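You operate a simulated robot arm through the tools that you are given. There is no shell and no other tool. Be economical: measure what you need, move in short steps, check, and stop when the job is done.

Carry out the task below with a simulated two-armed robot. There is one attempt and no reset: what you move stays moved.

Task
Grind herbs to the green dish's ring, then lay two pieces in it.
Fine: stand the herb grinder in the dish, hold it while you turn its head, put it back; tofu puff and shiitake cap go in, the yam piece stays. Set down upright: herb grinder.

It is judged by the outcome, as a careful person would: the job done as asked, and still so three seconds after it is handed in. It fails if anything else is knocked over, pushed out of place, dropped, spilled or broken. Lids that push on must go on centred and level and be pressed home; caps that screw on are set level and turned clockwise until they are tight.

Robot
Two 7-joint arms with two-finger parallel grippers on one trunk, on a base that drives. Base frame: it is fixed to the floor where the robot stands at the start and does not move with it; the origin is under the middle of the robot, x ahead of it, y to its left, z up; the surface under the hand at the start is at about z = 915. Lengths are in mm, angles in degrees, forces in N, time in s.
The left shoulder is at the start at [60, 143, 926], the right one opposite. With the tool pointing down near the work surface each hand reaches from about 260 to 700 mm from the robot's upright axis, wherever it stands, measured 20 degrees to its own side. Places, roughly: green dish [500, -100, 900]; green dish (12x13x5 cm) [500, -100, 900]; herb grinder head [500, 100, 1000]; tofu puff (5x5x4 cm) [500, -300, 900]. Payload 1.57 kg a hand.
The tool frame of a hand sits at the grasp point between the pads (the TCP): z along the fingers, y along the line on which they close. The tips reach 30 mm beyond it. Largest opening 110 mm; finger width 24, thickness 12; the body of the gripper, 48 by 112 mm, starts 78 mm behind the TCP.
Orientation is that of the tool frame in the base frame, as a unit quaternion [w, x, y, z]. With the fingers straight down and closing along the base's y, the tool's x points along the base's -x, its y along +y and its z along -z.

Tools
- The arms move only by the tool jog_arm. It takes "left_targets", "right_targets" or both (then of equal length, played together; a hand with none holds still); each is text: rows parted by semicolons, each of 6 numbers parted by spaces: the shift along the tool's x, y, z in mm, then the turn, a rotation vector about the tool's x, y, z in rad. In form: dx dy dz ax ay az; .... A call has 1 to 20 rows; each row shifts and turns the commanded pose from where the row before left it, along the tool's axes as they then stand. "left_hand" and "right_hand" are, for a hand that has rows, the opening, from 0 (shut) to 1 (fully open), set as the call begins (left out, the last holds). Each row takes 0.2 s and may step no farther than 50 mm and 8.6 degrees from the row before; otherwise, or with a gripper value out of range, the whole call is refused. Where a pose cannot be reached the arm comes as near as it can. A force on the tool above 40 N (or 10 N above the force at the start of the call, whichever is more), or a blocked arm, ends the call early, and 0.2 s more pass. The fingers move at their own pace (about 45 mm/s each) and stop on an object; they squeeze with about 31 N. The grip force told is the motor's: it shows also when the fingers shut on nothing. Time passes only in rows, and 0.2 s behind the last, so rows that do not move let the fingers close. It gives the time, the measured TCP pose, the force on the tool (base axes), the opening and the grip force at its end, in the units of the frame above (readings bear some noise), with the torque about the TCP (base axes, N m) and any sound that the robot's microphone picked up.
- Cameras (640 x 400 px; columns grow to the right, rows downward): "scene" is now at [61.9, -3.8, 1525.8]; the picture's right is [0.12, -0.99, 0.00], its down [-0.79, -0.09, -0.61] and it looks along [0.61, 0.07, -0.79] (base axes); focal length 256 px, centre (320, 200). "left" rides on the left gripper at [70, -16, -141] in its tool frame; the picture's right is [0.23, 0.97, 0.00], its down [-0.86, 0.20, -0.48] and it looks along [-0.47, 0.11, 0.88] (tool axes); focal length 222 px, centre (320, 200). "right" rides on the right gripper at [70, 16, -141] in its tool frame; the picture's right is [-0.23, 0.97, 0.00], its down [-0.86, -0.20, -0.48] and it looks along [-0.47, -0.11, 0.88] (tool axes); focal length 222 px, centre (320, 200). There is no depth. A picture from a camera that has moved, and an enlarged one, comes with that camera's place and axes in the base frame and with its lens. The place of the scene camera against the robot may be out by one fixed shift of up to 25 mm in any direction.
- capture(camera): a new picture of that camera. It takes no simulated time.
- raise_lower(by): slides the trunk up (or, below 0, down) by that many mm; the arms and the scene camera ride with it, the base frame stays. It gives what a move gives, with no picture.
- steer(legs): drives the robot by 1 to 6 legs, each [ahead, left, turn to the left] in mm, mm and degrees, along the robot's own axes; the way and the turn of a leg run together, so that a leg with both is an arc; at most 1500 mm and 180 degrees a leg. The arms and the cameras ride along, it lands a little off, and it stops where it bumps. It gives what a move gives.
- head_to(pan, tilt): turns the head with the scene camera to pan (to the left, within 86 degrees either way) and tilt (down, from -29 to 69), counted from straight ahead of the robot. It gives what a move gives.
- inspect(camera, box): a new picture of the part [left, top, right, bottom] of that camera's present view, enlarged. It takes no simulated time.
- job_done(): hands the job in; it is judged then, once.

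Work in short steps. Places have to be worked out from the pictures, the camera data and where the tool is seen: move nearer, look again, correct. Check each grasp and each placing, and mend what went wrong. You have 120 turns and 88 pictures in all, those below and enlarged ones among them. Open the grippers and draw the arms clear of the work before you hand the job in, unless the task says otherwise; then end with one line.

The tools are called after "Emit:" as name(argument=value, ...) on one line, values as JSON. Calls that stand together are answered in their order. jog_arm: Moves the arms, as the interface text tells. Its arguments: {"type":"object","properties":{"left_targets":{"type":"string"},"left_hand":{"type":"number"},"right_targets":{"type":"string"},"right_hand":{"type":"number"}},"required":[]} The other tools are called the same way: raise_lower (by) slides the trunk up or down; steer (legs) drives the base; head_to (pan, tilt) turns the head that bears the scene camera; capture (camera) takes a picture; inspect (camera, box) takes an enlarged picture of a part of a camera's view; job_done () hands the job in.

At the start:

```text
clock: 0.0
left_position: [468.7, 243.0, 999.2]
left_orientation: [0.0, 0.0, 1.0, 0.0]
left_ft_force: [0.6, 0.2, -0.8]
left_ft_torque: [0.0, -0.06, -0.01]
left_width: 110.0
left_gripper_force: 0.1
right_position: [447.3, -114.0, 999.2]
right_orientation: [0.0, 0.001, 1.0, 0.0]
right_ft_force: [-0.9, 0.0, 1.0]
right_ft_torque: [-0.03, 0.05, 0.03]
right_width: 110.1
right_gripper_force: 0.1
trunk travel left (down, up): [-525.0, 65.0]
robot x, y, heading: [0.2, -0.6, 0.2]
head pan, tilt: [6.7, 52.3]
```

scene: 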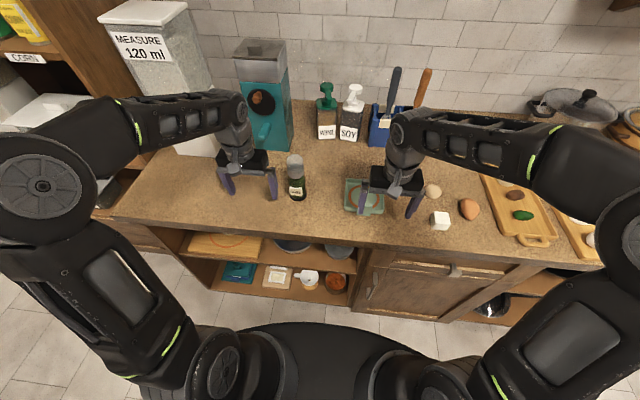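
right: 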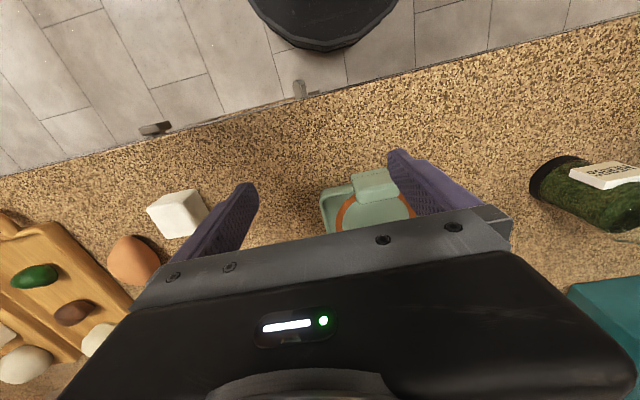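
left: 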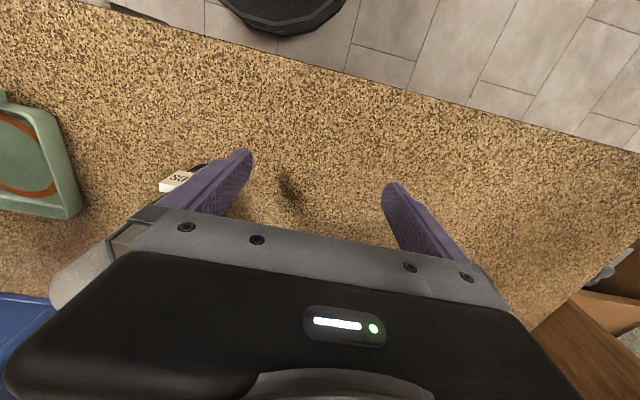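

The grinder stands between the hands and the dish is under the right hand. I'll enlarge the work area.

Emit:
inspect(camera="scene", box=[240, 130, 400, 230])

Emit:
inspect(camera="scene", box=[400, 150, 560, 250])

```text
4.00 times, centred on (320, 180) of scene
camera zoom: at [61.9, -3.8, 1525.8], right [0.12, -0.99, 0.0], down [-0.79, -0.09, -0.61], along [0.61, 0.07, -0.79], focal length 1026 px, centre (320, 280)
```

zoom: 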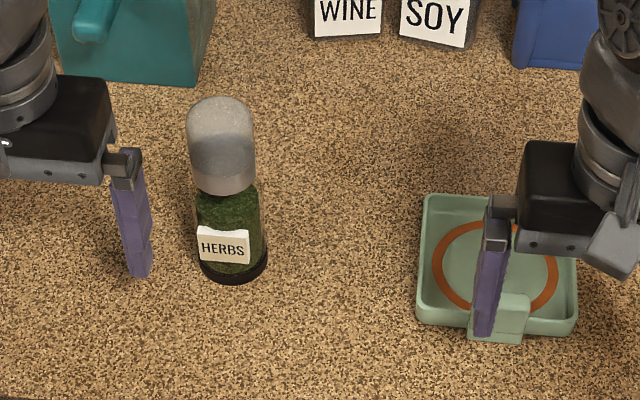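

```text
4.00 times, centred on (480, 200) of scene
camera zoom: at [61.9, -3.8, 1525.8], right [0.12, -0.99, 0.0], down [-0.79, -0.09, -0.61], along [0.61, 0.07, -0.79], focal length 1026 px, centre (-320, 200)
```

zoom: 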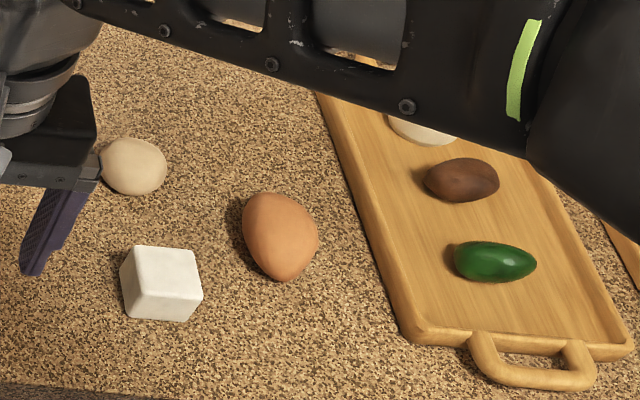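

The cube near [480,-285] seems to be the tofu puff; I need a closer look at the round pieces. I raise the right hand and move it over them.

Emit:
jog_arm(right_targets="0 0 -50 0 0 0; 0 0 -50 0 0 0; 20 -50 0 0 0 0; 20 -50 0 0 0 0; 20 -50 0 0 0 0; 20 -40 0 0 0 0;0 0 0 0 0 0")

Emit:
capture(camera="right")

Emit:
capture(camera="scene")

```text
refused: row 3 steps farther than a row can; nothing moved
```

```text
82 pictures are left
camera right: at [377.0, -96.7, 1141.6], right [0.23, 0.97, 0.0], down [0.86, -0.2, 0.48], along [0.47, -0.11, -0.88], focal length 222 px, centre (320, 200)
```

right: 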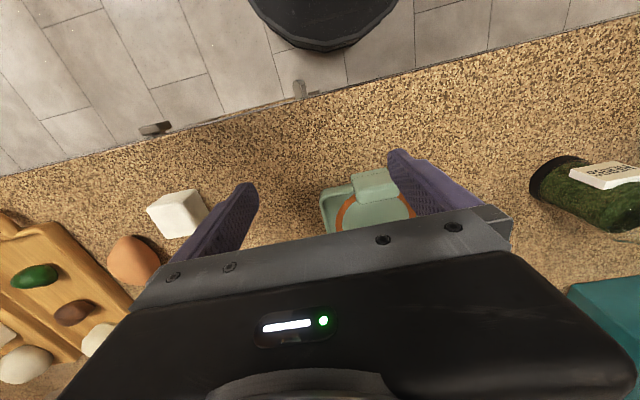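

```text
81 pictures are left
camera scene: at [61.9, -3.8, 1525.8], right [0.12, -0.99, 0.0], down [-0.79, -0.09, -0.61], along [0.61, 0.07, -0.79], focal length 256 px, centre (320, 200)
```

scene: 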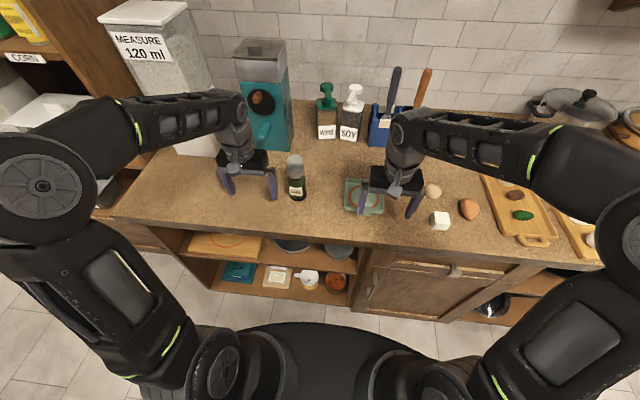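

The step was too long; I'll redo it with shorter rows.

Emit:
jog_arm(right_targets="0 0 -48 0 0 0; 0 0 -48 0 0 0; 20 -44 0 0 0 0; 20 -44 0 0 0 0; 20 -44 0 0 0 0; 20 -44 0 0 0 0;0 0 0 0 0 0")

Emit:
capture(camera="right")

Emit:
inspect(camera="scene", box=[400, 150, 560, 250])

```text
clock: 1.6
left_position: [469.6, 243.8, 999.9]
left_orientation: [0.0, 0.0, 1.0, -0.001]
left_ft_force: [-1.0, 0.9, -0.9]
left_ft_torque: [-0.02, 0.01, 0.03]
left_width: 110.0
left_gripper_force: 0.1
right_position: [368.5, -291.4, 1095.0]
right_orientation: [0.0, 0.001, 1.0, 0.0]
right_ft_force: [0.1, 0.1, -0.4]
right_ft_torque: [-0.01, 0.0, 0.03]
right_width: 109.9
right_gripper_force: 0.1
trunk travel left (down, up): [-525.0, 65.0]
robot x, y, heading: [-0.4, 2.1, 0.0]
head pan, tilt: [6.7, 52.3]
```

```text
80 pictures are left
camera right: at [298.1, -274.3, 1236.2], right [0.23, 0.97, 0.0], down [0.86, -0.2, 0.48], along [0.47, -0.11, -0.88], focal length 222 px, centre (320, 200)
```

right: 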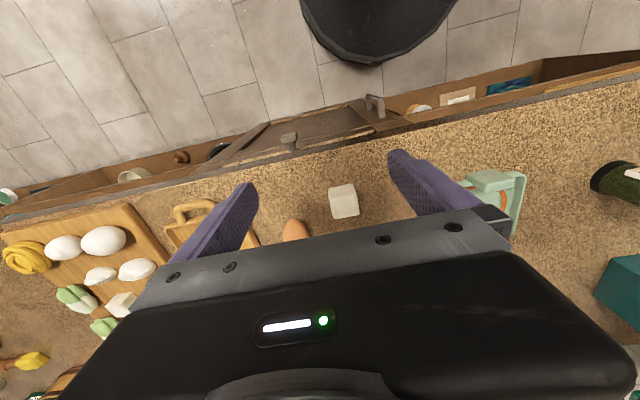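

```text
4.00 times, centred on (480, 200) of scene
camera zoom: at [62.2, -3.6, 1525.7], right [0.12, -0.99, 0.0], down [-0.79, -0.09, -0.61], along [0.61, 0.07, -0.79], focal length 1026 px, centre (-320, 200)
```

zoom: 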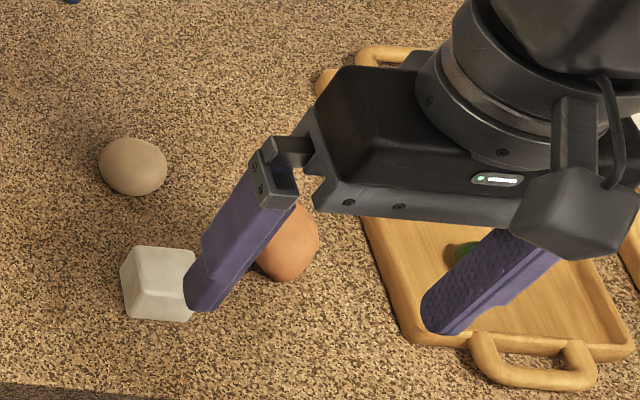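

Three loose pieces: a white cube, a beige round, an orange-brown one. I pull the right hand back so I can zoom from the scene camera unoccluded.

Emit:
jog_arm(right_targets="0 45 0 0 0 0; 0 45 0 0 0 0; 0 45 0 0 0 0; 30 30 0 0 0 0; 30 0 0 0 0 0;0 0 0 0 0 0")

Emit:
inspect(camera="scene", box=[416, 175, 496, 225])

Emit:
inspect(camera="scene", box=[270, 140, 430, 240])

```text
clock: 3.0
left_position: [469.3, 243.9, 999.8]
left_orientation: [0.001, 0.0, 1.0, 0.0]
left_ft_force: [0.2, 0.7, -0.3]
left_ft_torque: [-0.01, -0.01, -0.04]
left_width: 109.9
left_gripper_force: 0.1
right_position: [303.7, -124.2, 1095.6]
right_orientation: [0.0, 0.0, 1.0, 0.001]
right_ft_force: [0.0, 0.2, 1.2]
right_ft_torque: [0.04, 0.02, 0.01]
right_width: 110.0
right_gripper_force: 0.0
trunk travel left (down, up): [-525.0, 65.0]
robot x, y, heading: [1.6, -2.7, 0.2]
head pan, tilt: [6.7, 52.3]
```

```text
8.00 times, centred on (456, 200) of scene
camera zoom: at [62.3, -3.7, 1525.7], right [0.12, -0.99, 0.0], down [-0.79, -0.09, -0.61], along [0.61, 0.07, -0.79], focal length 2051 px, centre (-768, 200)
```

zoom: 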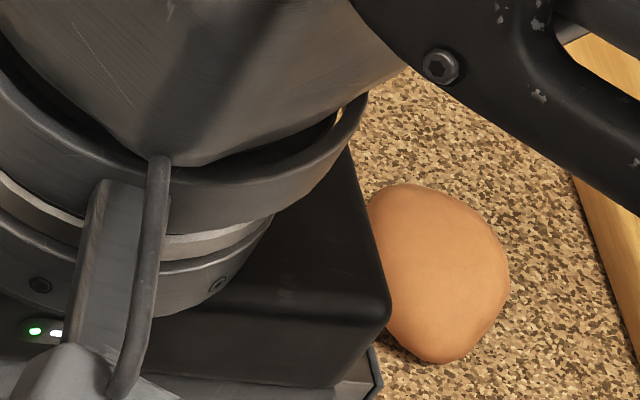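

```text
4.00 times, centred on (350, 190) of scene
camera zoom: at [62.3, -3.7, 1525.7], right [0.12, -0.99, 0.0], down [-0.79, -0.09, -0.61], along [0.61, 0.07, -0.79], focal length 1026 px, centre (200, 240)
```

zoom: 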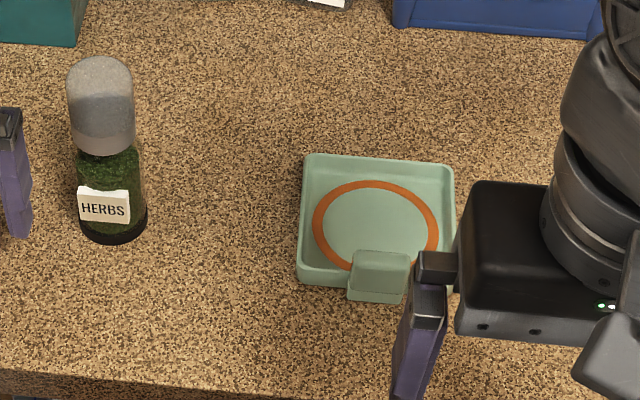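

The hand blocks the view; I shift it a bit further left and zoom on the cube and beige piece.

Emit:
jog_arm(right_targets="0 45 0 0 0 0; 0 45 0 0 0 0; 0 0 0 0 0 0")

Emit:
inspect(camera="scene", box=[416, 180, 496, 230])

Emit:
inspect(camera="scene", box=[480, 155, 640, 255])

```text
clock: 3.8
left_position: [469.0, 243.0, 1000.2]
left_orientation: [0.0, 0.0, 1.0, 0.001]
left_ft_force: [-1.4, -0.7, -0.3]
left_ft_torque: [-0.01, 0.01, -0.01]
left_width: 110.1
left_gripper_force: 0.1
right_position: [303.7, -33.1, 1096.8]
right_orientation: [-0.001, 0.0, 1.0, -0.001]
right_ft_force: [-0.3, 0.5, -0.2]
right_ft_torque: [0.04, -0.02, 0.03]
right_width: 110.3
right_gripper_force: 0.1
trunk travel left (down, up): [-525.0, 65.0]
robot x, y, heading: [2.0, 2.4, -0.1]
head pan, tilt: [6.7, 52.3]
```

```text
8.00 times, centred on (456, 205) of scene
camera zoom: at [61.7, -4.2, 1525.8], right [0.12, -0.99, 0.0], down [-0.79, -0.09, -0.61], along [0.61, 0.07, -0.79], focal length 2051 px, centre (-768, 160)
```

zoom: 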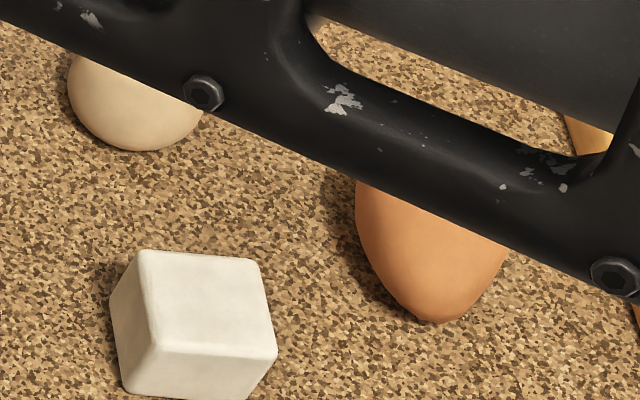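

```text
4.00 times, centred on (560, 205) of scene
camera zoom: at [61.7, -4.2, 1525.8], right [0.12, -0.99, 0.0], down [-0.79, -0.09, -0.61], along [0.61, 0.07, -0.79], focal length 1026 px, centre (-640, 180)
```

zoom: 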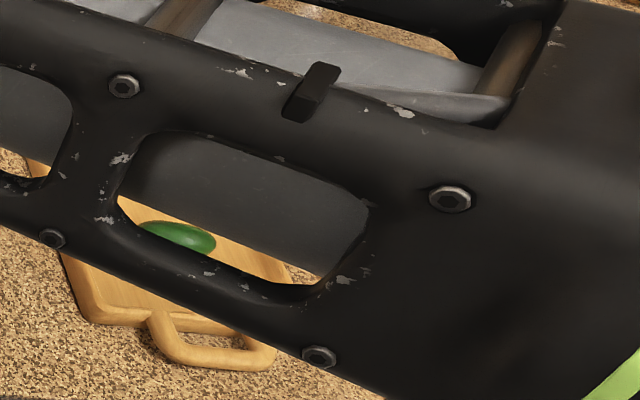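

The right-hand camera gives the cube as about [468,-275], so the scene camera is roughly 12 mm off. I'll settle the piece identities later. First the grinder: I raise the left hand and yaw it −60° to prepare a side grasp with its camera up.

Emit:
jog_arm(left_targets="20 0 -40 0 0 -0.131; 20 0 -40 0 0 -0.131; 0 0 0 0 0 -0.131; 0 0 0 0 0 -0.131; 0 0 0 0 0 -0.131; 0 0 0 0 0 -0.131; 0 0 0 0 0 -0.131; 0 0 0 0 0 -0.131; 0 0 0 0 0 0")

Emit:
capture(camera="left")

```text
clock: 5.8
left_position: [430.3, 241.1, 1080.0]
left_orientation: [0.001, -0.501, 0.865, 0.0]
left_ft_force: [-0.8, -0.6, 0.1]
left_ft_torque: [0.0, 0.01, -0.01]
left_width: 110.2
left_gripper_force: 0.1
right_position: [303.6, -32.6, 1097.5]
right_orientation: [0.0, 0.001, 1.0, 0.0]
right_ft_force: [-0.3, 0.6, 0.4]
right_ft_torque: [-0.03, -0.03, 0.01]
right_width: 110.2
right_gripper_force: 0.1
trunk travel left (down, up): [-525.0, 65.0]
robot x, y, heading: [1.1, -0.4, -0.0]
head pan, tilt: [6.7, 52.3]
```

```text
74 pictures are left
camera left: at [408.1, 174.5, 1222.7], right [-0.96, 0.29, 0.0], down [0.25, 0.84, 0.48], along [0.14, 0.46, -0.88], focal length 222 px, centre (320, 200)
```

left: 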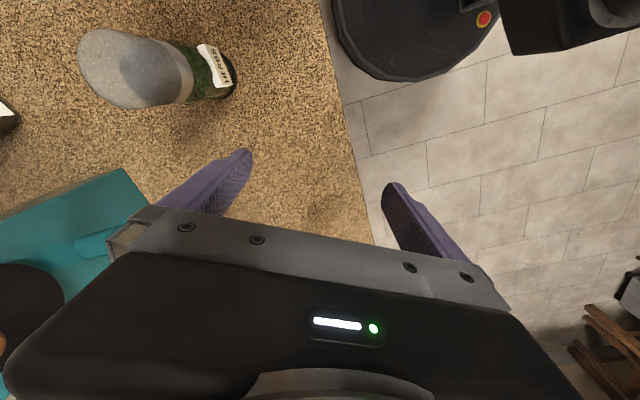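

The grinder stands at about [530,131], top around 1066. I yaw another 30° so that the tool's x faces right, then pitch 75° so the fingers point to the right with the camera on top.

Emit:
jog_arm(left_targets="0 0 0 0 0 -0.131; 0 0 0 0 0 -0.131; 0 0 0 0 0 -0.131; 0 0 0 0 0 -0.131; 0 0 0 0 0.131 0; 0 0 0 0 0.131 0; 0 0 0 0 0.131 0; 0 0 0 0 0.131 0; 0 0 0 0 0.131 0; 0 0 0 0 0.131 0; 0 0 0 0 0.131 0; 0 0 0 0 0.131 0; 0 0 0 0 0.131 0; 0 0 0 0 0.131 0; 0 0 0 0 0 0; 0 0 0 0 0 0")

Emit:
capture(camera="left")

Emit:
capture(camera="scene")

```text
clock: 9.2
left_position: [429.9, 239.7, 1076.3]
left_orientation: [-0.432, -0.56, 0.56, -0.431]
left_ft_force: [-0.7, -0.1, -0.4]
left_ft_torque: [0.0, 0.01, 0.0]
left_width: 110.4
left_gripper_force: 0.1
left hand out of reach, approached as far as the arm can: row 10
right_position: [303.5, -33.9, 1096.5]
right_orientation: [0.001, 0.001, 1.0, 0.001]
right_ft_force: [-0.3, -0.2, 1.1]
right_ft_torque: [0.02, -0.01, 0.01]
right_width: 110.0
right_gripper_force: 0.1
trunk travel left (down, up): [-525.0, 65.0]
robot x, y, heading: [-1.4, -1.9, 0.1]
head pan, tilt: [6.7, 52.3]
```

```text
73 pictures are left
camera left: at [444.2, 359.6, 1181.1], right [-0.97, -0.06, 0.22], down [-0.2, 0.68, -0.7], along [-0.11, -0.73, -0.68], focal length 222 px, centre (320, 200)
```

left: 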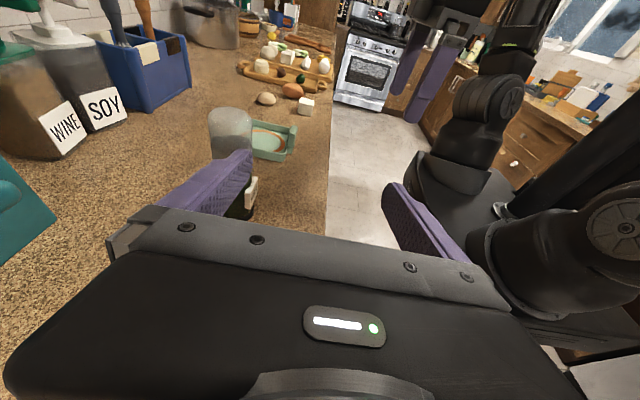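

```text
72 pictures are left
camera scene: at [61.8, -3.5, 1525.8], right [0.12, -0.99, 0.0], down [-0.79, -0.09, -0.61], along [0.61, 0.07, -0.79], focal length 256 px, centre (320, 200)
```

scene: 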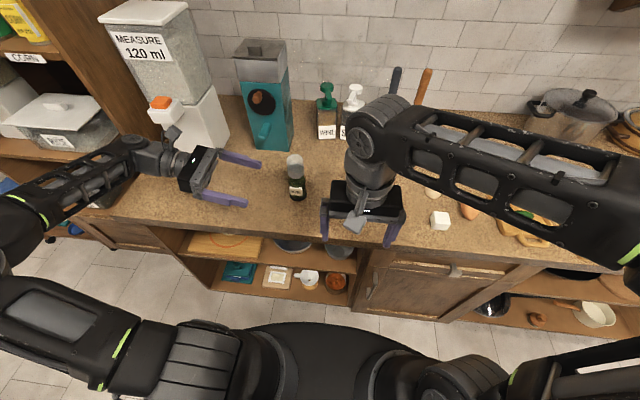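

Good pose; and the left camera now sees the pieces from the side. Enlarge those.

Emit:
inspect(camera="left", box=[240, 60, 336, 120])

Emit:
inspect(camera="left", box=[190, 90, 318, 170])

```text
6.67 times, centred on (288, 90) of left
camera zoom: at [444.2, 359.6, 1181.1], right [-0.97, -0.06, 0.22], down [-0.2, 0.68, -0.7], along [-0.11, -0.73, -0.68], focal length 1481 px, centre (533, 933)
```

zoom: 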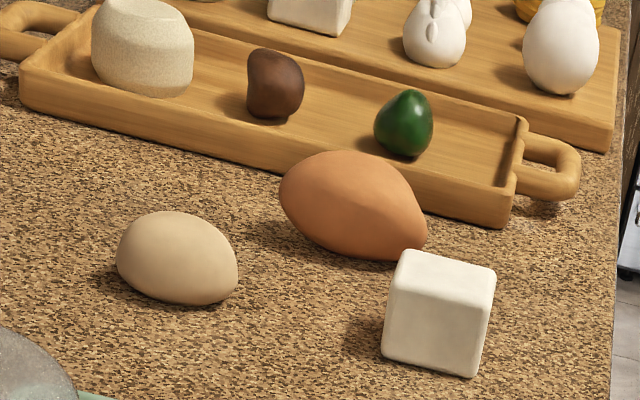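

```text
5.00 times, centred on (254, 130) of left
camera zoom: at [444.2, 359.6, 1181.1], right [-0.97, -0.06, 0.22], down [-0.2, 0.68, -0.7], along [-0.11, -0.73, -0.68], focal length 1111 px, centre (650, 550)
```

zoom: 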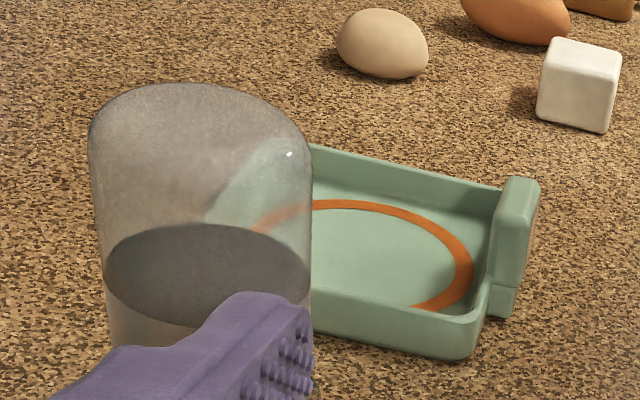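

I identify tofu puff = white cube, shiitake cap = beige round piece, and yam = orange tapered one. The two left camera views agree on the grinder at [530,131]. I align the left hand beside it.

Emit:
jog_arm(left_targets="0 -33.4 0 0 0 0; 0 -33.4 0 0 0 0; 0 -33.4 0 0 0 0; -44.5 0 11.7 0 0 0; -44.5 0 11.7 0 0 0; 0 0 0 0 0 0; 0 0 0 0 0 0")

Emit:
capture(camera="left")

```text
clock: 10.8
left_position: [497.4, 240.5, 983.6]
left_orientation: [0.431, 0.561, -0.56, 0.431]
left_ft_force: [-0.2, -0.4, 0.0]
left_ft_torque: [0.02, -0.01, -0.01]
left_width: 110.0
left_gripper_force: 0.0
left hand out of reach, approached as far as the arm can: row 3
right_position: [304.0, -32.9, 1096.5]
right_orientation: [0.0, 0.0, 1.0, 0.0]
right_ft_force: [-0.2, 1.3, -0.6]
right_ft_torque: [0.0, 0.01, 0.02]
right_width: 109.9
right_gripper_force: 0.1
trunk travel left (down, up): [-525.0, 65.0]
robot x, y, heading: [-1.2, 1.5, -0.0]
head pan, tilt: [6.7, 52.3]
```

```text
69 pictures are left
camera left: at [512.3, 360.7, 1088.2], right [-0.97, -0.06, 0.22], down [-0.2, 0.68, -0.7], along [-0.11, -0.73, -0.68], focal length 222 px, centre (320, 200)
```

left: 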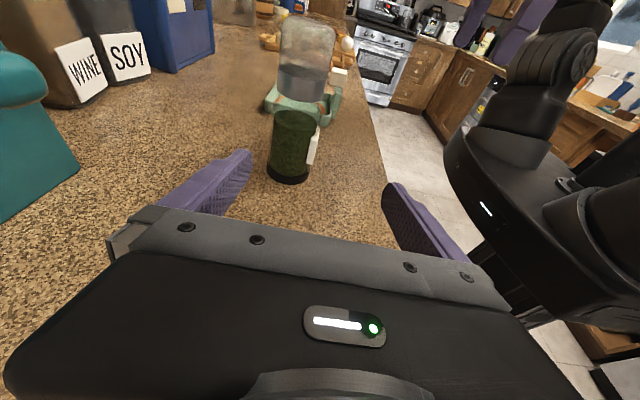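

The hand stopped at x=497, short of 530. I try the missing 33 mm again at this lower height.

Emit:
jog_arm(left_targets="0 -11 0 0 0 0; 0 -11 0 0 0 0; 0 -11 0 0 0 0; 0 0 0 0 0 0")

```text
clock: 11.8
left_position: [530.9, 238.8, 983.4]
left_orientation: [0.431, 0.561, -0.56, 0.432]
left_ft_force: [-0.2, -0.4, -0.4]
left_ft_torque: [-0.01, 0.0, -0.01]
left_width: 110.0
left_gripper_force: 0.0
right_position: [303.8, -33.3, 1097.9]
right_orientation: [-0.001, 0.0, 1.0, 0.0]
right_ft_force: [0.2, -0.8, 0.5]
right_ft_torque: [0.02, -0.01, -0.01]
right_width: 109.8
right_gripper_force: 0.1
trunk travel left (down, up): [-525.0, 65.0]
robot x, y, heading: [-2.4, -1.4, 0.0]
head pan, tilt: [6.7, 52.3]
```

Reached. Now I advance along the fingers to bring the grinder body between the pads.

Emit:
jog_arm(left_targets="0 0 35 0 0 0; 0 0 35 0 0 0; 0 0 35 0 0 0; 0 0 0 0 0 0")

Emit:
capture(camera="left")

Emit:
inspect(camera="scene", box=[240, 130, 400, 230])

```text
clock: 12.8
left_position: [529.8, 137.8, 955.9]
left_orientation: [0.43, 0.561, -0.56, 0.431]
left_ft_force: [-0.9, 0.6, 0.1]
left_ft_torque: [0.07, 0.01, -0.02]
left_width: 109.9
left_gripper_force: 0.0
right_position: [304.7, -31.7, 1096.9]
right_orientation: [0.0, 0.0, 1.0, 0.0]
right_ft_force: [0.4, -0.2, -0.4]
right_ft_torque: [-0.01, 0.01, -0.01]
right_width: 110.1
right_gripper_force: 0.1
trunk travel left (down, up): [-525.0, 65.0]
robot x, y, heading: [-2.5, -0.2, 0.0]
head pan, tilt: [6.7, 52.3]
```

```text
68 pictures are left
camera left: at [544.8, 258.2, 1061.3], right [-0.97, -0.06, 0.22], down [-0.2, 0.68, -0.7], along [-0.11, -0.73, -0.68], focal length 222 px, centre (320, 200)
```

left: 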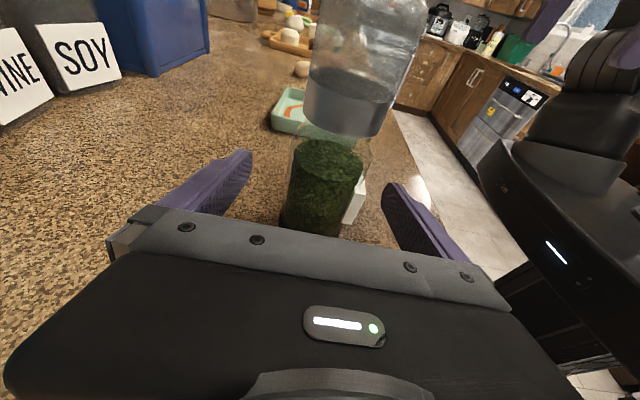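

```text
4.00 times, centred on (320, 180) of scene
camera zoom: at [61.9, -3.5, 1525.8], right [0.12, -0.99, 0.0], down [-0.79, -0.09, -0.61], along [0.61, 0.07, -0.79], focal length 1026 px, centre (320, 280)
```

zoom: 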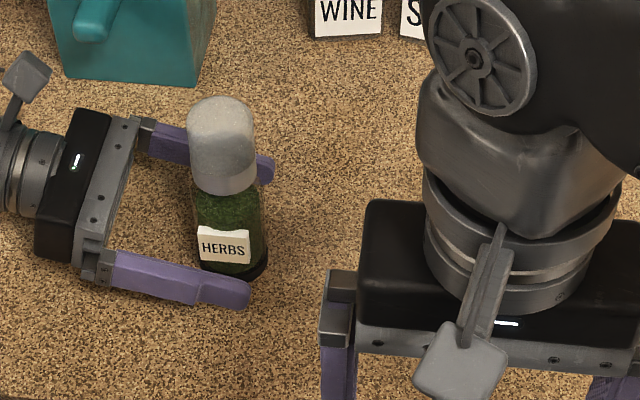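

The body sits between the pads. I close the left gripper.

Emit:
jog_arm(left_targets="0 0 0 0 0 0; 0 0 0 0 0 0; 0 0 0 0 0 0; 0 0 0 0 0 0; 0 0 0 0 0 0; 0 0 0 0 0 0", left_hand=0)

Emit:
capture(camera="left")

```text
clock: 14.2
left_position: [530.9, 138.5, 956.0]
left_orientation: [0.431, 0.561, -0.56, 0.431]
left_ft_force: [-0.3, 1.1, -0.3]
left_ft_torque: [-0.03, 0.01, 0.0]
left_width: 49.5
left_gripper_force: 31.2
right_position: [304.2, -33.1, 1096.7]
right_orientation: [0.0, 0.0, 1.0, 0.0]
right_ft_force: [-0.3, 0.2, -0.3]
right_ft_torque: [0.0, 0.01, 0.0]
right_width: 109.9
right_gripper_force: 0.1
trunk travel left (down, up): [-525.0, 65.0]
robot x, y, heading: [-0.0, -3.4, -0.0]
head pan, tilt: [6.7, 52.3]
```

```text
66 pictures are left
camera left: at [544.9, 258.0, 1061.5], right [-0.97, -0.06, 0.22], down [-0.2, 0.68, -0.7], along [-0.11, -0.73, -0.68], focal length 222 px, centre (320, 200)
```

left: 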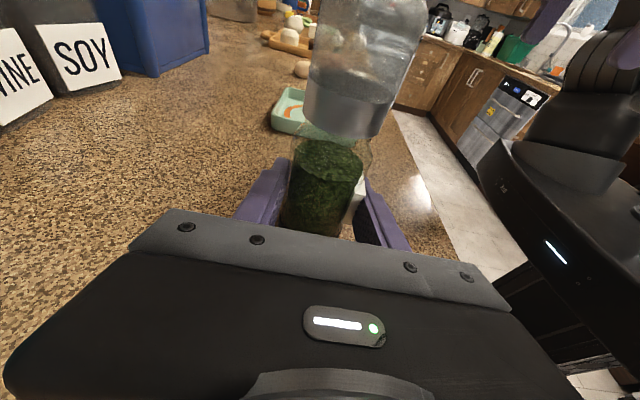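

The grip holds at 49.5 mm. The dish ring centre works out to about [536,-67] from two views. I lift the grinder 74 mm and carry it over the dish.

Emit:
jog_arm(left_targets="36 0 -9.4 0 0 0; 36 0 -9.4 0 0 0; 10.06 -1.2 38.26 0 0 0; 10.06 -1.2 38.26 0 0 0; 10.06 -1.2 38.26 0 0 0; 10.06 -1.2 38.26 0 0 0; 10.06 -1.2 38.26 0 0 0; 0 0 0 0 0 0")

Emit:
capture(camera="left")

Emit:
inspect(camera="scene", box=[280, 130, 440, 230])

```text
clock: 16.0
left_position: [536.3, -60.1, 1032.0]
left_orientation: [0.431, 0.561, -0.56, 0.431]
left_ft_force: [-0.1, 0.0, 0.0]
left_ft_torque: [0.0, 0.06, -0.01]
left_width: 43.8
left_gripper_force: 31.4
right_position: [304.0, -32.9, 1096.8]
right_orientation: [0.0, 0.0, 1.0, -0.001]
right_ft_force: [0.0, -0.5, 0.1]
right_ft_torque: [0.01, -0.01, -0.02]
right_width: 110.2
right_gripper_force: 0.0
trunk travel left (down, up): [-525.0, 65.0]
robot x, y, heading: [-0.3, 4.2, -0.2]
head pan, tilt: [6.7, 52.3]
```

```text
65 pictures are left
camera left: at [551.1, 60.8, 1136.1], right [-0.97, -0.06, 0.22], down [-0.2, 0.68, -0.7], along [-0.11, -0.73, -0.68], focal length 222 px, centre (320, 200)
```

left: 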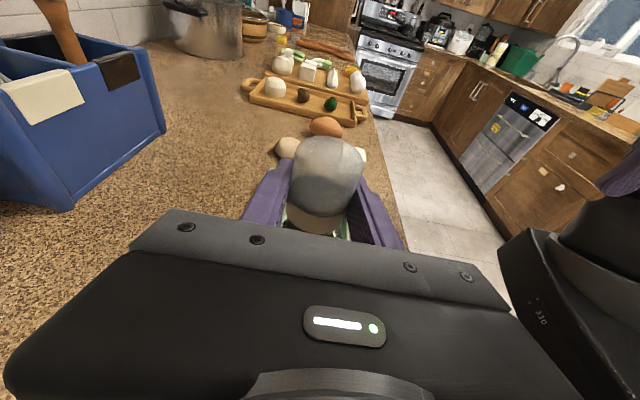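

```text
4.00 times, centred on (360, 180) of scene
camera zoom: at [62.0, -3.4, 1525.7], right [0.12, -0.99, 0.0], down [-0.79, -0.09, -0.61], along [0.61, 0.07, -0.79], focal length 1026 px, centre (160, 280)
```

zoom: 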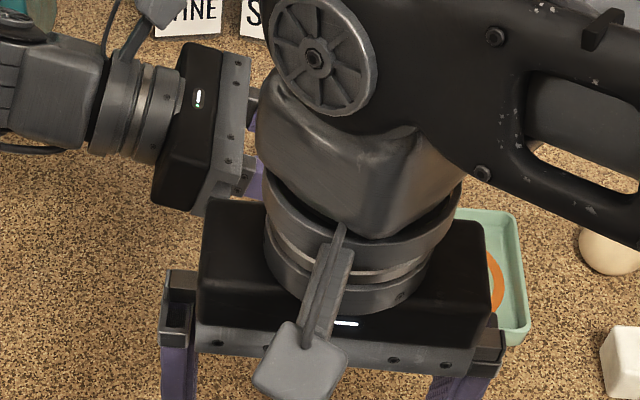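

The opening dropped to 43.8 mm and the head sits lower against the fingers: the body slipped down until the fingers reached below the head. I clear the right arm sideways for a scene view.

Emit:
jog_arm(right_targets="0 -45 -10 0 0 0; 0 -45 -10 0 0 0; 0 -45 -10 0 0 0; 0 -45 -10 0 0 0; 0 -45 0 0 0 0; 0 -45 0 0 0 0; 0 0 0 0 0 0")

Emit:
inspect(camera="scene", box=[280, 130, 440, 230])

Emit:
capture(camera="right")

```text
clock: 17.6
left_position: [536.2, -59.6, 1030.9]
left_orientation: [0.43, 0.562, -0.559, 0.432]
left_ft_force: [-1.1, 0.0, -0.9]
left_ft_torque: [0.0, 0.1, 0.0]
left_width: 43.9
left_gripper_force: 30.4
right_position: [311.6, -267.1, 1111.1]
right_orientation: [-0.001, 0.0, 1.0, -0.001]
right_ft_force: [-0.4, 0.2, -0.2]
right_ft_torque: [0.01, 0.02, 0.01]
right_width: 110.1
right_gripper_force: 0.1
right hand out of reach, approached as far as the arm can: row 3, 4
trunk travel left (down, up): [-525.0, 65.0]
robot x, y, heading: [-3.5, 0.9, -0.1]
head pan, tilt: [6.7, 52.3]
```

```text
4.00 times, centred on (360, 180) of scene
camera zoom: at [61.9, -3.9, 1525.7], right [0.12, -0.99, 0.0], down [-0.79, -0.09, -0.61], along [0.61, 0.07, -0.79], focal length 1026 px, centre (160, 280)
```

zoom: 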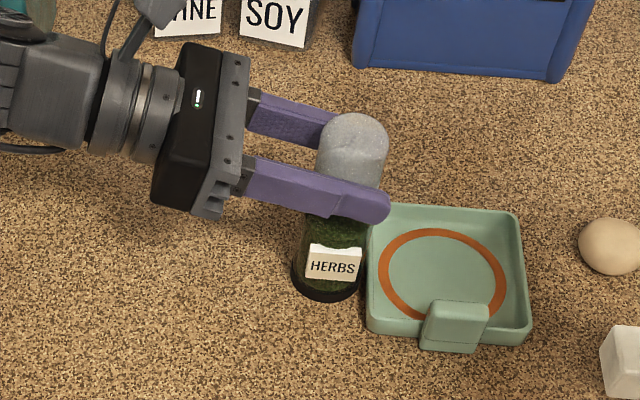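

```text
62 pictures are left
camera right: at [242.0, -250.1, 1253.1], right [0.23, 0.97, 0.0], down [0.86, -0.2, 0.48], along [0.47, -0.11, -0.88], focal length 222 px, centre (320, 200)
```

right: 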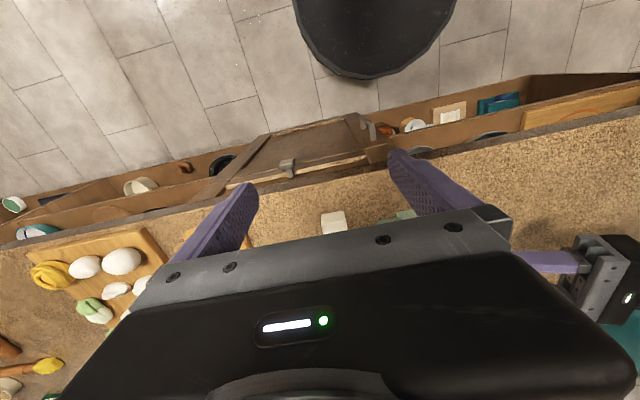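

The dish was pushed about 80 mm to the right by the slipped grinder's base (27 px in the scene). The pieces are untouched. I lift the grinder and draw it left, then I will bring the dish back.

Emit:
jog_arm(left_targets="-5 0 -20 0 0 0; 29 0 -8 0 0 0; 29 0 -8 0 0 0; -10 0 -38 0 0 0; -10 0 -38 0 0 0; 0 0 0 0 0 0")

Emit:
capture(camera="scene")

Emit:
inspect(camera="scene", box=[280, 130, 440, 230])

```text
clock: 19.0
left_position: [536.8, 40.4, 1090.8]
left_orientation: [0.432, 0.56, -0.56, 0.431]
left_ft_force: [-0.7, -0.1, -2.6]
left_ft_torque: [0.0, -0.04, -0.03]
left_width: 43.7
left_gripper_force: 31.0
right_position: [312.3, -266.1, 1111.9]
right_orientation: [0.0, 0.0, 1.0, 0.001]
right_ft_force: [1.0, -0.7, 0.0]
right_ft_torque: [0.01, 0.02, -0.05]
right_width: 110.3
right_gripper_force: 0.0
trunk travel left (down, up): [-525.0, 65.0]
robot x, y, heading: [1.6, -1.2, 0.2]
head pan, tilt: [6.7, 52.3]
```

```text
61 pictures are left
camera scene: at [62.2, -4.1, 1525.7], right [0.12, -0.99, 0.0], down [-0.79, -0.09, -0.61], along [0.61, 0.07, -0.79], focal length 256 px, centre (320, 200)
```

scene: 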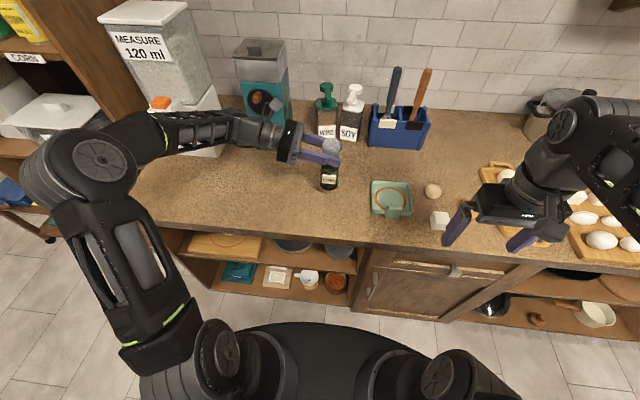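

```text
4.00 times, centred on (360, 180) of scene
camera zoom: at [62.2, -4.1, 1525.7], right [0.12, -0.99, 0.0], down [-0.79, -0.09, -0.61], along [0.61, 0.07, -0.79], focal length 1026 px, centre (160, 280)
```

zoom: 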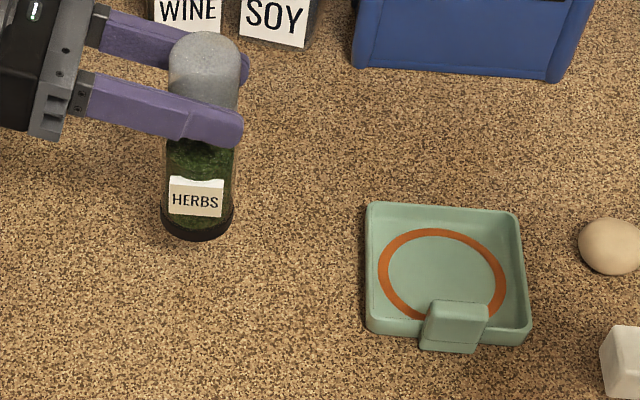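

The grinder hangs upright, caught below its head. Dish centre is now ≈[539,-146], tab near [471,-145]. I bring the right hand over the tab, half closed, for a look.

Emit:
jog_arm(right_targets="-30 24 0 0 0 0; -30 24 0 0 0 0; -30 24 0 0 0 0; -30 24 0 0 0 0; -32 25 40 0 0 0; 0 0 0 0 0 0; 0 0 0 0 0 0", right_hand=0.7)

Emit:
capture(camera="right")

Emit:
inspect(camera="scene", box=[340, 150, 460, 225])

```text
refused: row 5 steps farther than a row can; nothing moved
```

```text
59 pictures are left
camera right: at [242.3, -249.7, 1253.0], right [0.23, 0.97, 0.0], down [0.86, -0.2, 0.48], along [0.47, -0.11, -0.88], focal length 222 px, centre (320, 200)
```

right: 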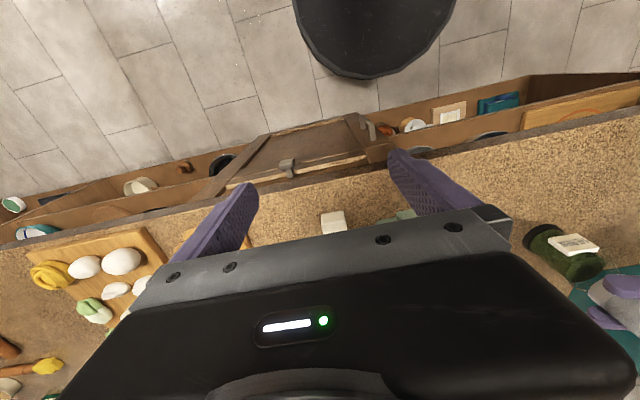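

```text
5.33 times, centred on (400, 188) of scene
camera zoom: at [62.2, -4.1, 1525.7], right [0.12, -0.99, 0.0], down [-0.79, -0.09, -0.61], along [0.61, 0.07, -0.79], focal length 1367 px, centre (-107, 267)
```

zoom: 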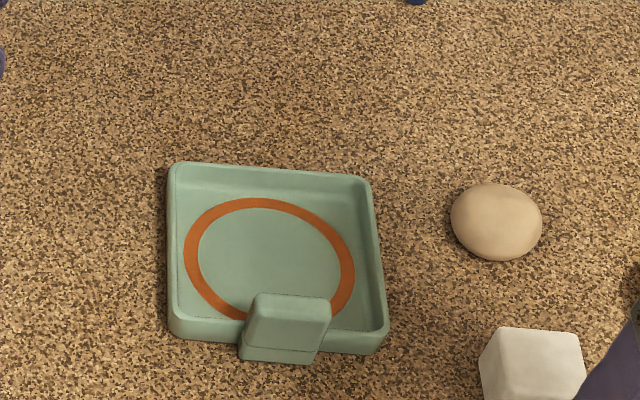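

I must keep rows under 50 mm combined; retry with smaller steps.

Emit:
jog_arm(right_targets="-30 24 0 0 0 0; -30 24 0 0 0 0; -30 24 0 0 0 0; -30 24 0 0 0 0; -31 25 0 0 0 0; 0 0 40 0 0 0; 0 0 0 0 0 0", right_hand=0.7)

Emit:
capture(camera="right")

```text
clock: 20.6
left_position: [536.1, 44.3, 1091.5]
left_orientation: [0.43, 0.562, -0.559, 0.433]
left_ft_force: [-0.6, 0.4, -3.2]
left_ft_torque: [-0.03, -0.02, 0.01]
left_width: 43.8
left_gripper_force: 31.3
right_position: [462.9, -142.2, 1072.2]
right_orientation: [0.001, -0.001, 1.0, -0.001]
right_ft_force: [-0.2, 0.4, 0.2]
right_ft_torque: [-0.05, 0.01, 0.0]
right_width: 77.1
right_gripper_force: 0.1
right hand out of reach, approached as far as the arm can: row 4
trunk travel left (down, up): [-525.0, 65.0]
robot x, y, heading: [-2.3, 0.2, 0.0]
head pan, tilt: [6.7, 52.3]
```

```text
57 pictures are left
camera right: at [392.7, -125.5, 1213.4], right [0.22, 0.97, 0.0], down [0.86, -0.2, 0.48], along [0.47, -0.11, -0.88], focal length 222 px, centre (320, 200)
```

right: 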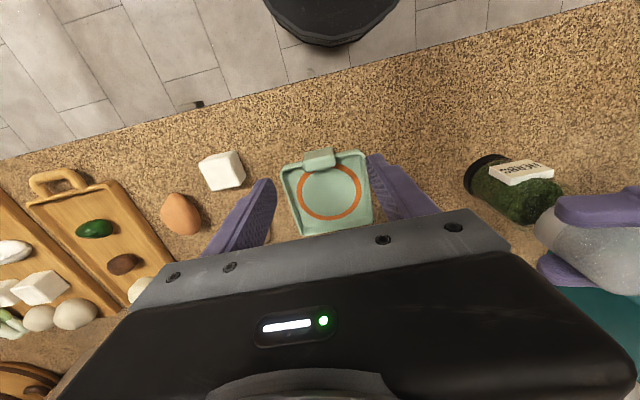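

Ring centre confirmed at [536,-146], tab top near [474,-145]. I lower over the tab with tips staying above the rim, then close on it.

Emit:
jog_arm(right_targets="-11 -3 30 0 0 0; 0 0 34 0 0 0; 0 0 28 0 0 0; 0 0 0 0 0 0")

Emit:
capture(camera="right")

Emit:
inspect(camera="scene", box=[340, 150, 460, 225])

```text
clock: 21.6
left_position: [536.7, 40.4, 1090.0]
left_orientation: [0.431, 0.561, -0.56, 0.432]
left_ft_force: [1.0, 0.1, -2.4]
left_ft_torque: [-0.01, -0.07, 0.03]
left_width: 43.4
left_gripper_force: 31.1
right_position: [475.0, -149.2, 977.6]
right_orientation: [0.0, 0.0, 1.0, 0.0]
right_ft_force: [-0.1, -0.7, -0.6]
right_ft_torque: [-0.02, -0.02, 0.03]
right_width: 76.9
right_gripper_force: 0.0
trunk travel left (down, up): [-525.0, 65.0]
robot x, y, heading: [1.4, -1.2, -0.0]
head pan, tilt: [6.7, 52.3]
```

```text
56 pictures are left
camera right: at [405.3, -132.2, 1119.2], right [0.23, 0.97, 0.0], down [0.86, -0.2, 0.48], along [0.47, -0.11, -0.88], focal length 222 px, centre (320, 200)
```

right: 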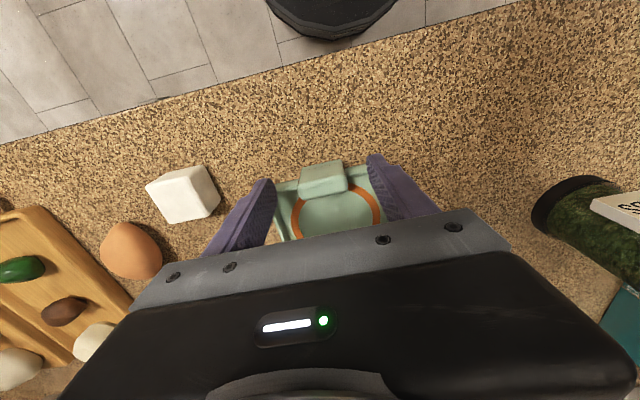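

```text
5.33 times, centred on (400, 188) of scene
camera zoom: at [62.0, -4.1, 1525.8], right [0.12, -0.99, 0.0], down [-0.79, -0.09, -0.61], along [0.61, 0.07, -0.79], focal length 1367 px, centre (-107, 267)
```

zoom: 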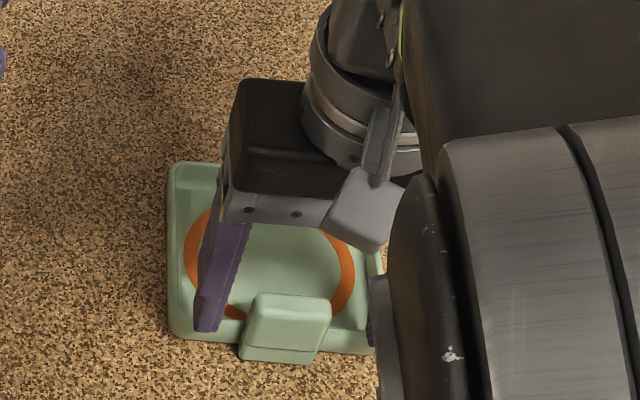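

The fingers straddle the tab. Close on it.

Emit:
jog_arm(right_targets="0 0 0 0 0 0; 0 0 0 0 0 0; 0 0 0 0 0 0; 0 0 0 0 0 0", right_hand=0)

```text
clock: 22.6
left_position: [537.2, 40.2, 1091.6]
left_orientation: [0.43, 0.561, -0.56, 0.431]
left_ft_force: [-1.2, 0.7, -2.3]
left_ft_torque: [0.0, 0.25, -0.14]
left_width: 43.6
left_gripper_force: 30.9
right_position: [475.7, -148.3, 977.6]
right_orientation: [0.0, 0.0, 1.0, 0.0]
right_ft_force: [0.2, 0.5, -0.5]
right_ft_torque: [0.0, 0.02, 0.06]
right_width: 39.8
right_gripper_force: 30.1
trunk travel left (down, up): [-525.0, 65.0]
robot x, y, heading: [3.0, 0.9, -0.0]
head pan, tilt: [6.7, 52.3]
```

Holding the tab at 39.8 mm. I slide the dish back +79 mm while the left hand backs off 40 mm.

Emit:
jog_arm(left_targets="-5 0 -19.3 0 0 0; -5 0 -19.3 0 0 0; 0 0 0 0 0 0; 0 0 0 0 0 0; 0 0 0 0 0 0; 0 0 0 0 0 0", right_targets="0 10 0 0 0 0; 0 18 0 0 0 0; 0 18 0 0 0 0; 0 18 0 0 0 0; 0 15 0 0 0 0; 0 0 0 0 0 0")

Emit:
capture(camera="right")

Emit:
inspect(camera="scene", box=[270, 140, 430, 240])

```text
clock: 24.0
left_position: [537.4, 79.5, 1090.2]
left_orientation: [0.43, 0.561, -0.56, 0.431]
left_ft_force: [0.9, -0.2, -1.7]
left_ft_torque: [-0.02, -0.25, 0.17]
left_width: 43.6
left_gripper_force: 30.8
right_position: [476.8, -69.0, 978.5]
right_orientation: [0.0, 0.0, 1.0, -0.001]
right_ft_force: [-0.2, -0.4, 0.0]
right_ft_torque: [-0.05, 0.11, 0.02]
right_width: 39.4
right_gripper_force: 31.0
trunk travel left (down, up): [-525.0, 65.0]
robot x, y, heading: [-0.8, -2.1, -0.1]
head pan, tilt: [6.7, 52.3]
```

```text
54 pictures are left
camera right: at [406.4, -53.4, 1120.2], right [0.23, 0.97, 0.0], down [0.86, -0.2, 0.48], along [0.47, -0.11, -0.88], focal length 222 px, centre (320, 200)
```

right: 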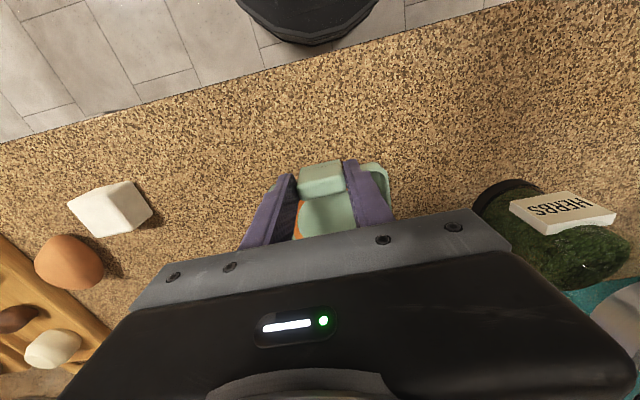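

```text
4.00 times, centred on (350, 190) of scene
camera zoom: at [62.3, -3.9, 1525.7], right [0.12, -0.99, 0.0], down [-0.79, -0.09, -0.61], along [0.61, 0.07, -0.79], focal length 1026 px, centre (200, 240)
```

zoom: 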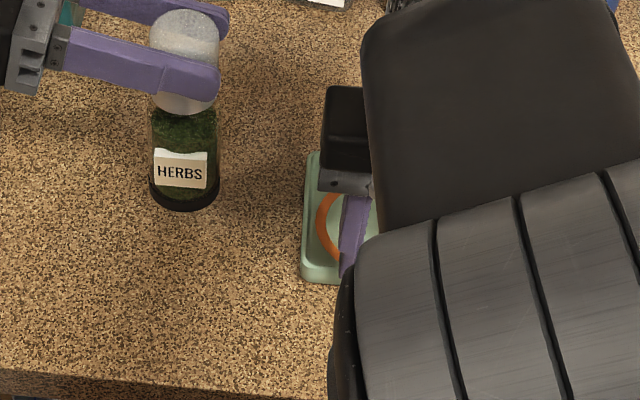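

The dish is back within a few mm (left edge matches the earlier image). I release the tab and raise the right hand.

Emit:
jog_arm(right_targets="0 0 0 0 0 0; 0 0 0 0 0 0; 0 0 0 0 0 0; 0 0 -35 0 0 0; 0 0 -45 0 0 0; 20 -40 -20 0 0 0; 20 -40 0 0 0 0; 20 -40 0 0 0 0; 20 -40 0 0 0 0; 0 0 0 0 0 0", right_hand=0.75)

Emit:
inspect(camera="scene", box=[270, 140, 430, 240])

Emit:
capture(camera="left")

```text
clock: 26.2
left_position: [538.8, 81.0, 1090.9]
left_orientation: [0.431, 0.561, -0.56, 0.432]
left_ft_force: [0.1, 0.3, -2.7]
left_ft_torque: [0.05, 0.01, 0.0]
left_width: 43.6
left_gripper_force: 31.4
right_position: [396.1, -230.3, 1076.8]
right_orientation: [-0.001, 0.0, 1.0, 0.0]
right_ft_force: [0.8, 1.1, 0.9]
right_ft_torque: [-0.01, 0.04, 0.01]
right_width: 82.4
right_gripper_force: 0.0
trunk travel left (down, up): [-525.0, 65.0]
robot x, y, heading: [-3.6, -3.5, 0.1]
head pan, tilt: [6.7, 52.3]
```

```text
4.00 times, centred on (350, 190) of scene
camera zoom: at [62.4, -3.2, 1525.7], right [0.12, -0.99, 0.0], down [-0.79, -0.09, -0.61], along [0.61, 0.07, -0.79], focal length 1026 px, centre (200, 240)
```

zoom: 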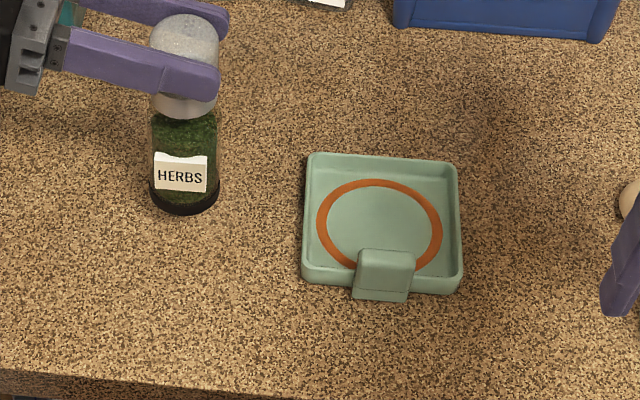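

```text
51 pictures are left
camera left: at [552.5, 200.9, 1194.8], right [-0.97, -0.06, 0.22], down [-0.2, 0.68, -0.7], along [-0.11, -0.73, -0.68], focal length 222 px, centre (320, 200)
```

left: 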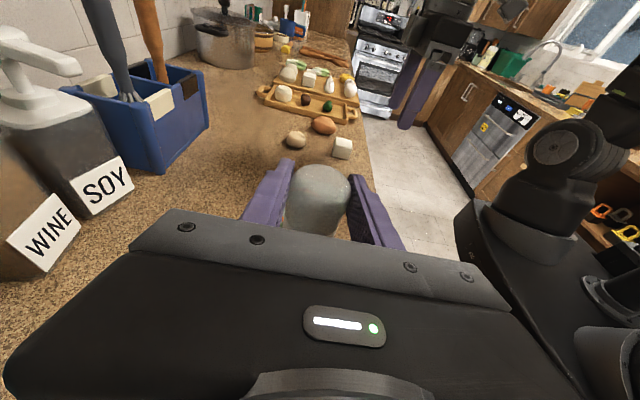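

The dish is restored to within ~3 mm. But the grinder looks to be held at its head and creeping slowly down, so I lower it here onto free counter to regrip properly.

Emit:
jog_arm(left_targets="-8 0 2.1 0 0 0; -8 0 2.1 0 0 0; 0 0 0 0 0 0")

Emit:
inspect(camera="scene", box=[280, 130, 360, 200])

Emit:
capture(camera="right")

```text
clock: 27.0
left_position: [536.1, 81.6, 1074.4]
left_orientation: [0.43, 0.561, -0.56, 0.431]
left_ft_force: [-0.3, 0.2, -2.3]
left_ft_torque: [0.0, -0.03, 0.0]
left_width: 43.9
left_gripper_force: 30.4
right_position: [396.1, -230.8, 1076.8]
right_orientation: [0.0, 0.0, 1.0, 0.0]
right_ft_force: [-0.1, -0.8, -0.1]
right_ft_torque: [0.03, 0.03, 0.0]
right_width: 82.7
right_gripper_force: 0.1
trunk travel left (down, up): [-525.0, 65.0]
robot x, y, heading: [-2.4, -4.4, -0.1]
head pan, tilt: [6.7, 52.3]
```

```text
5.71 times, centred on (320, 165) of scene
camera zoom: at [62.2, -3.8, 1525.7], right [0.12, -0.99, 0.0], down [-0.79, -0.09, -0.61], along [0.61, 0.07, -0.79], focal length 1465 px, centre (320, 400)
```

zoom: 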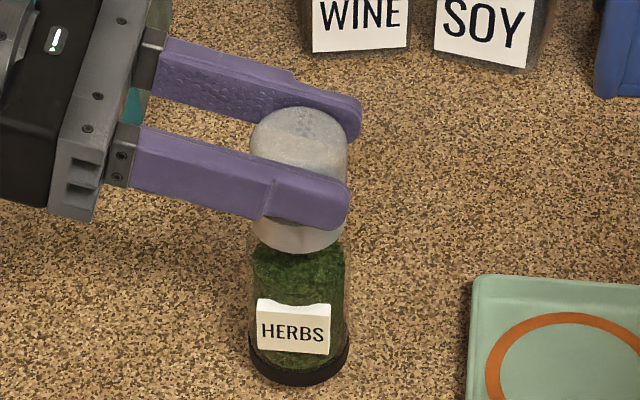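

```text
49 pictures are left
camera right: at [326.2, -214.2, 1219.6], right [0.23, 0.97, 0.0], down [0.86, -0.2, 0.48], along [0.47, -0.11, -0.88], focal length 222 px, centre (320, 200)
```

right: 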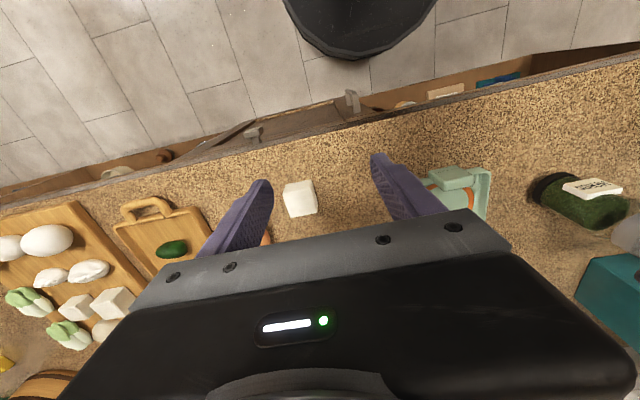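

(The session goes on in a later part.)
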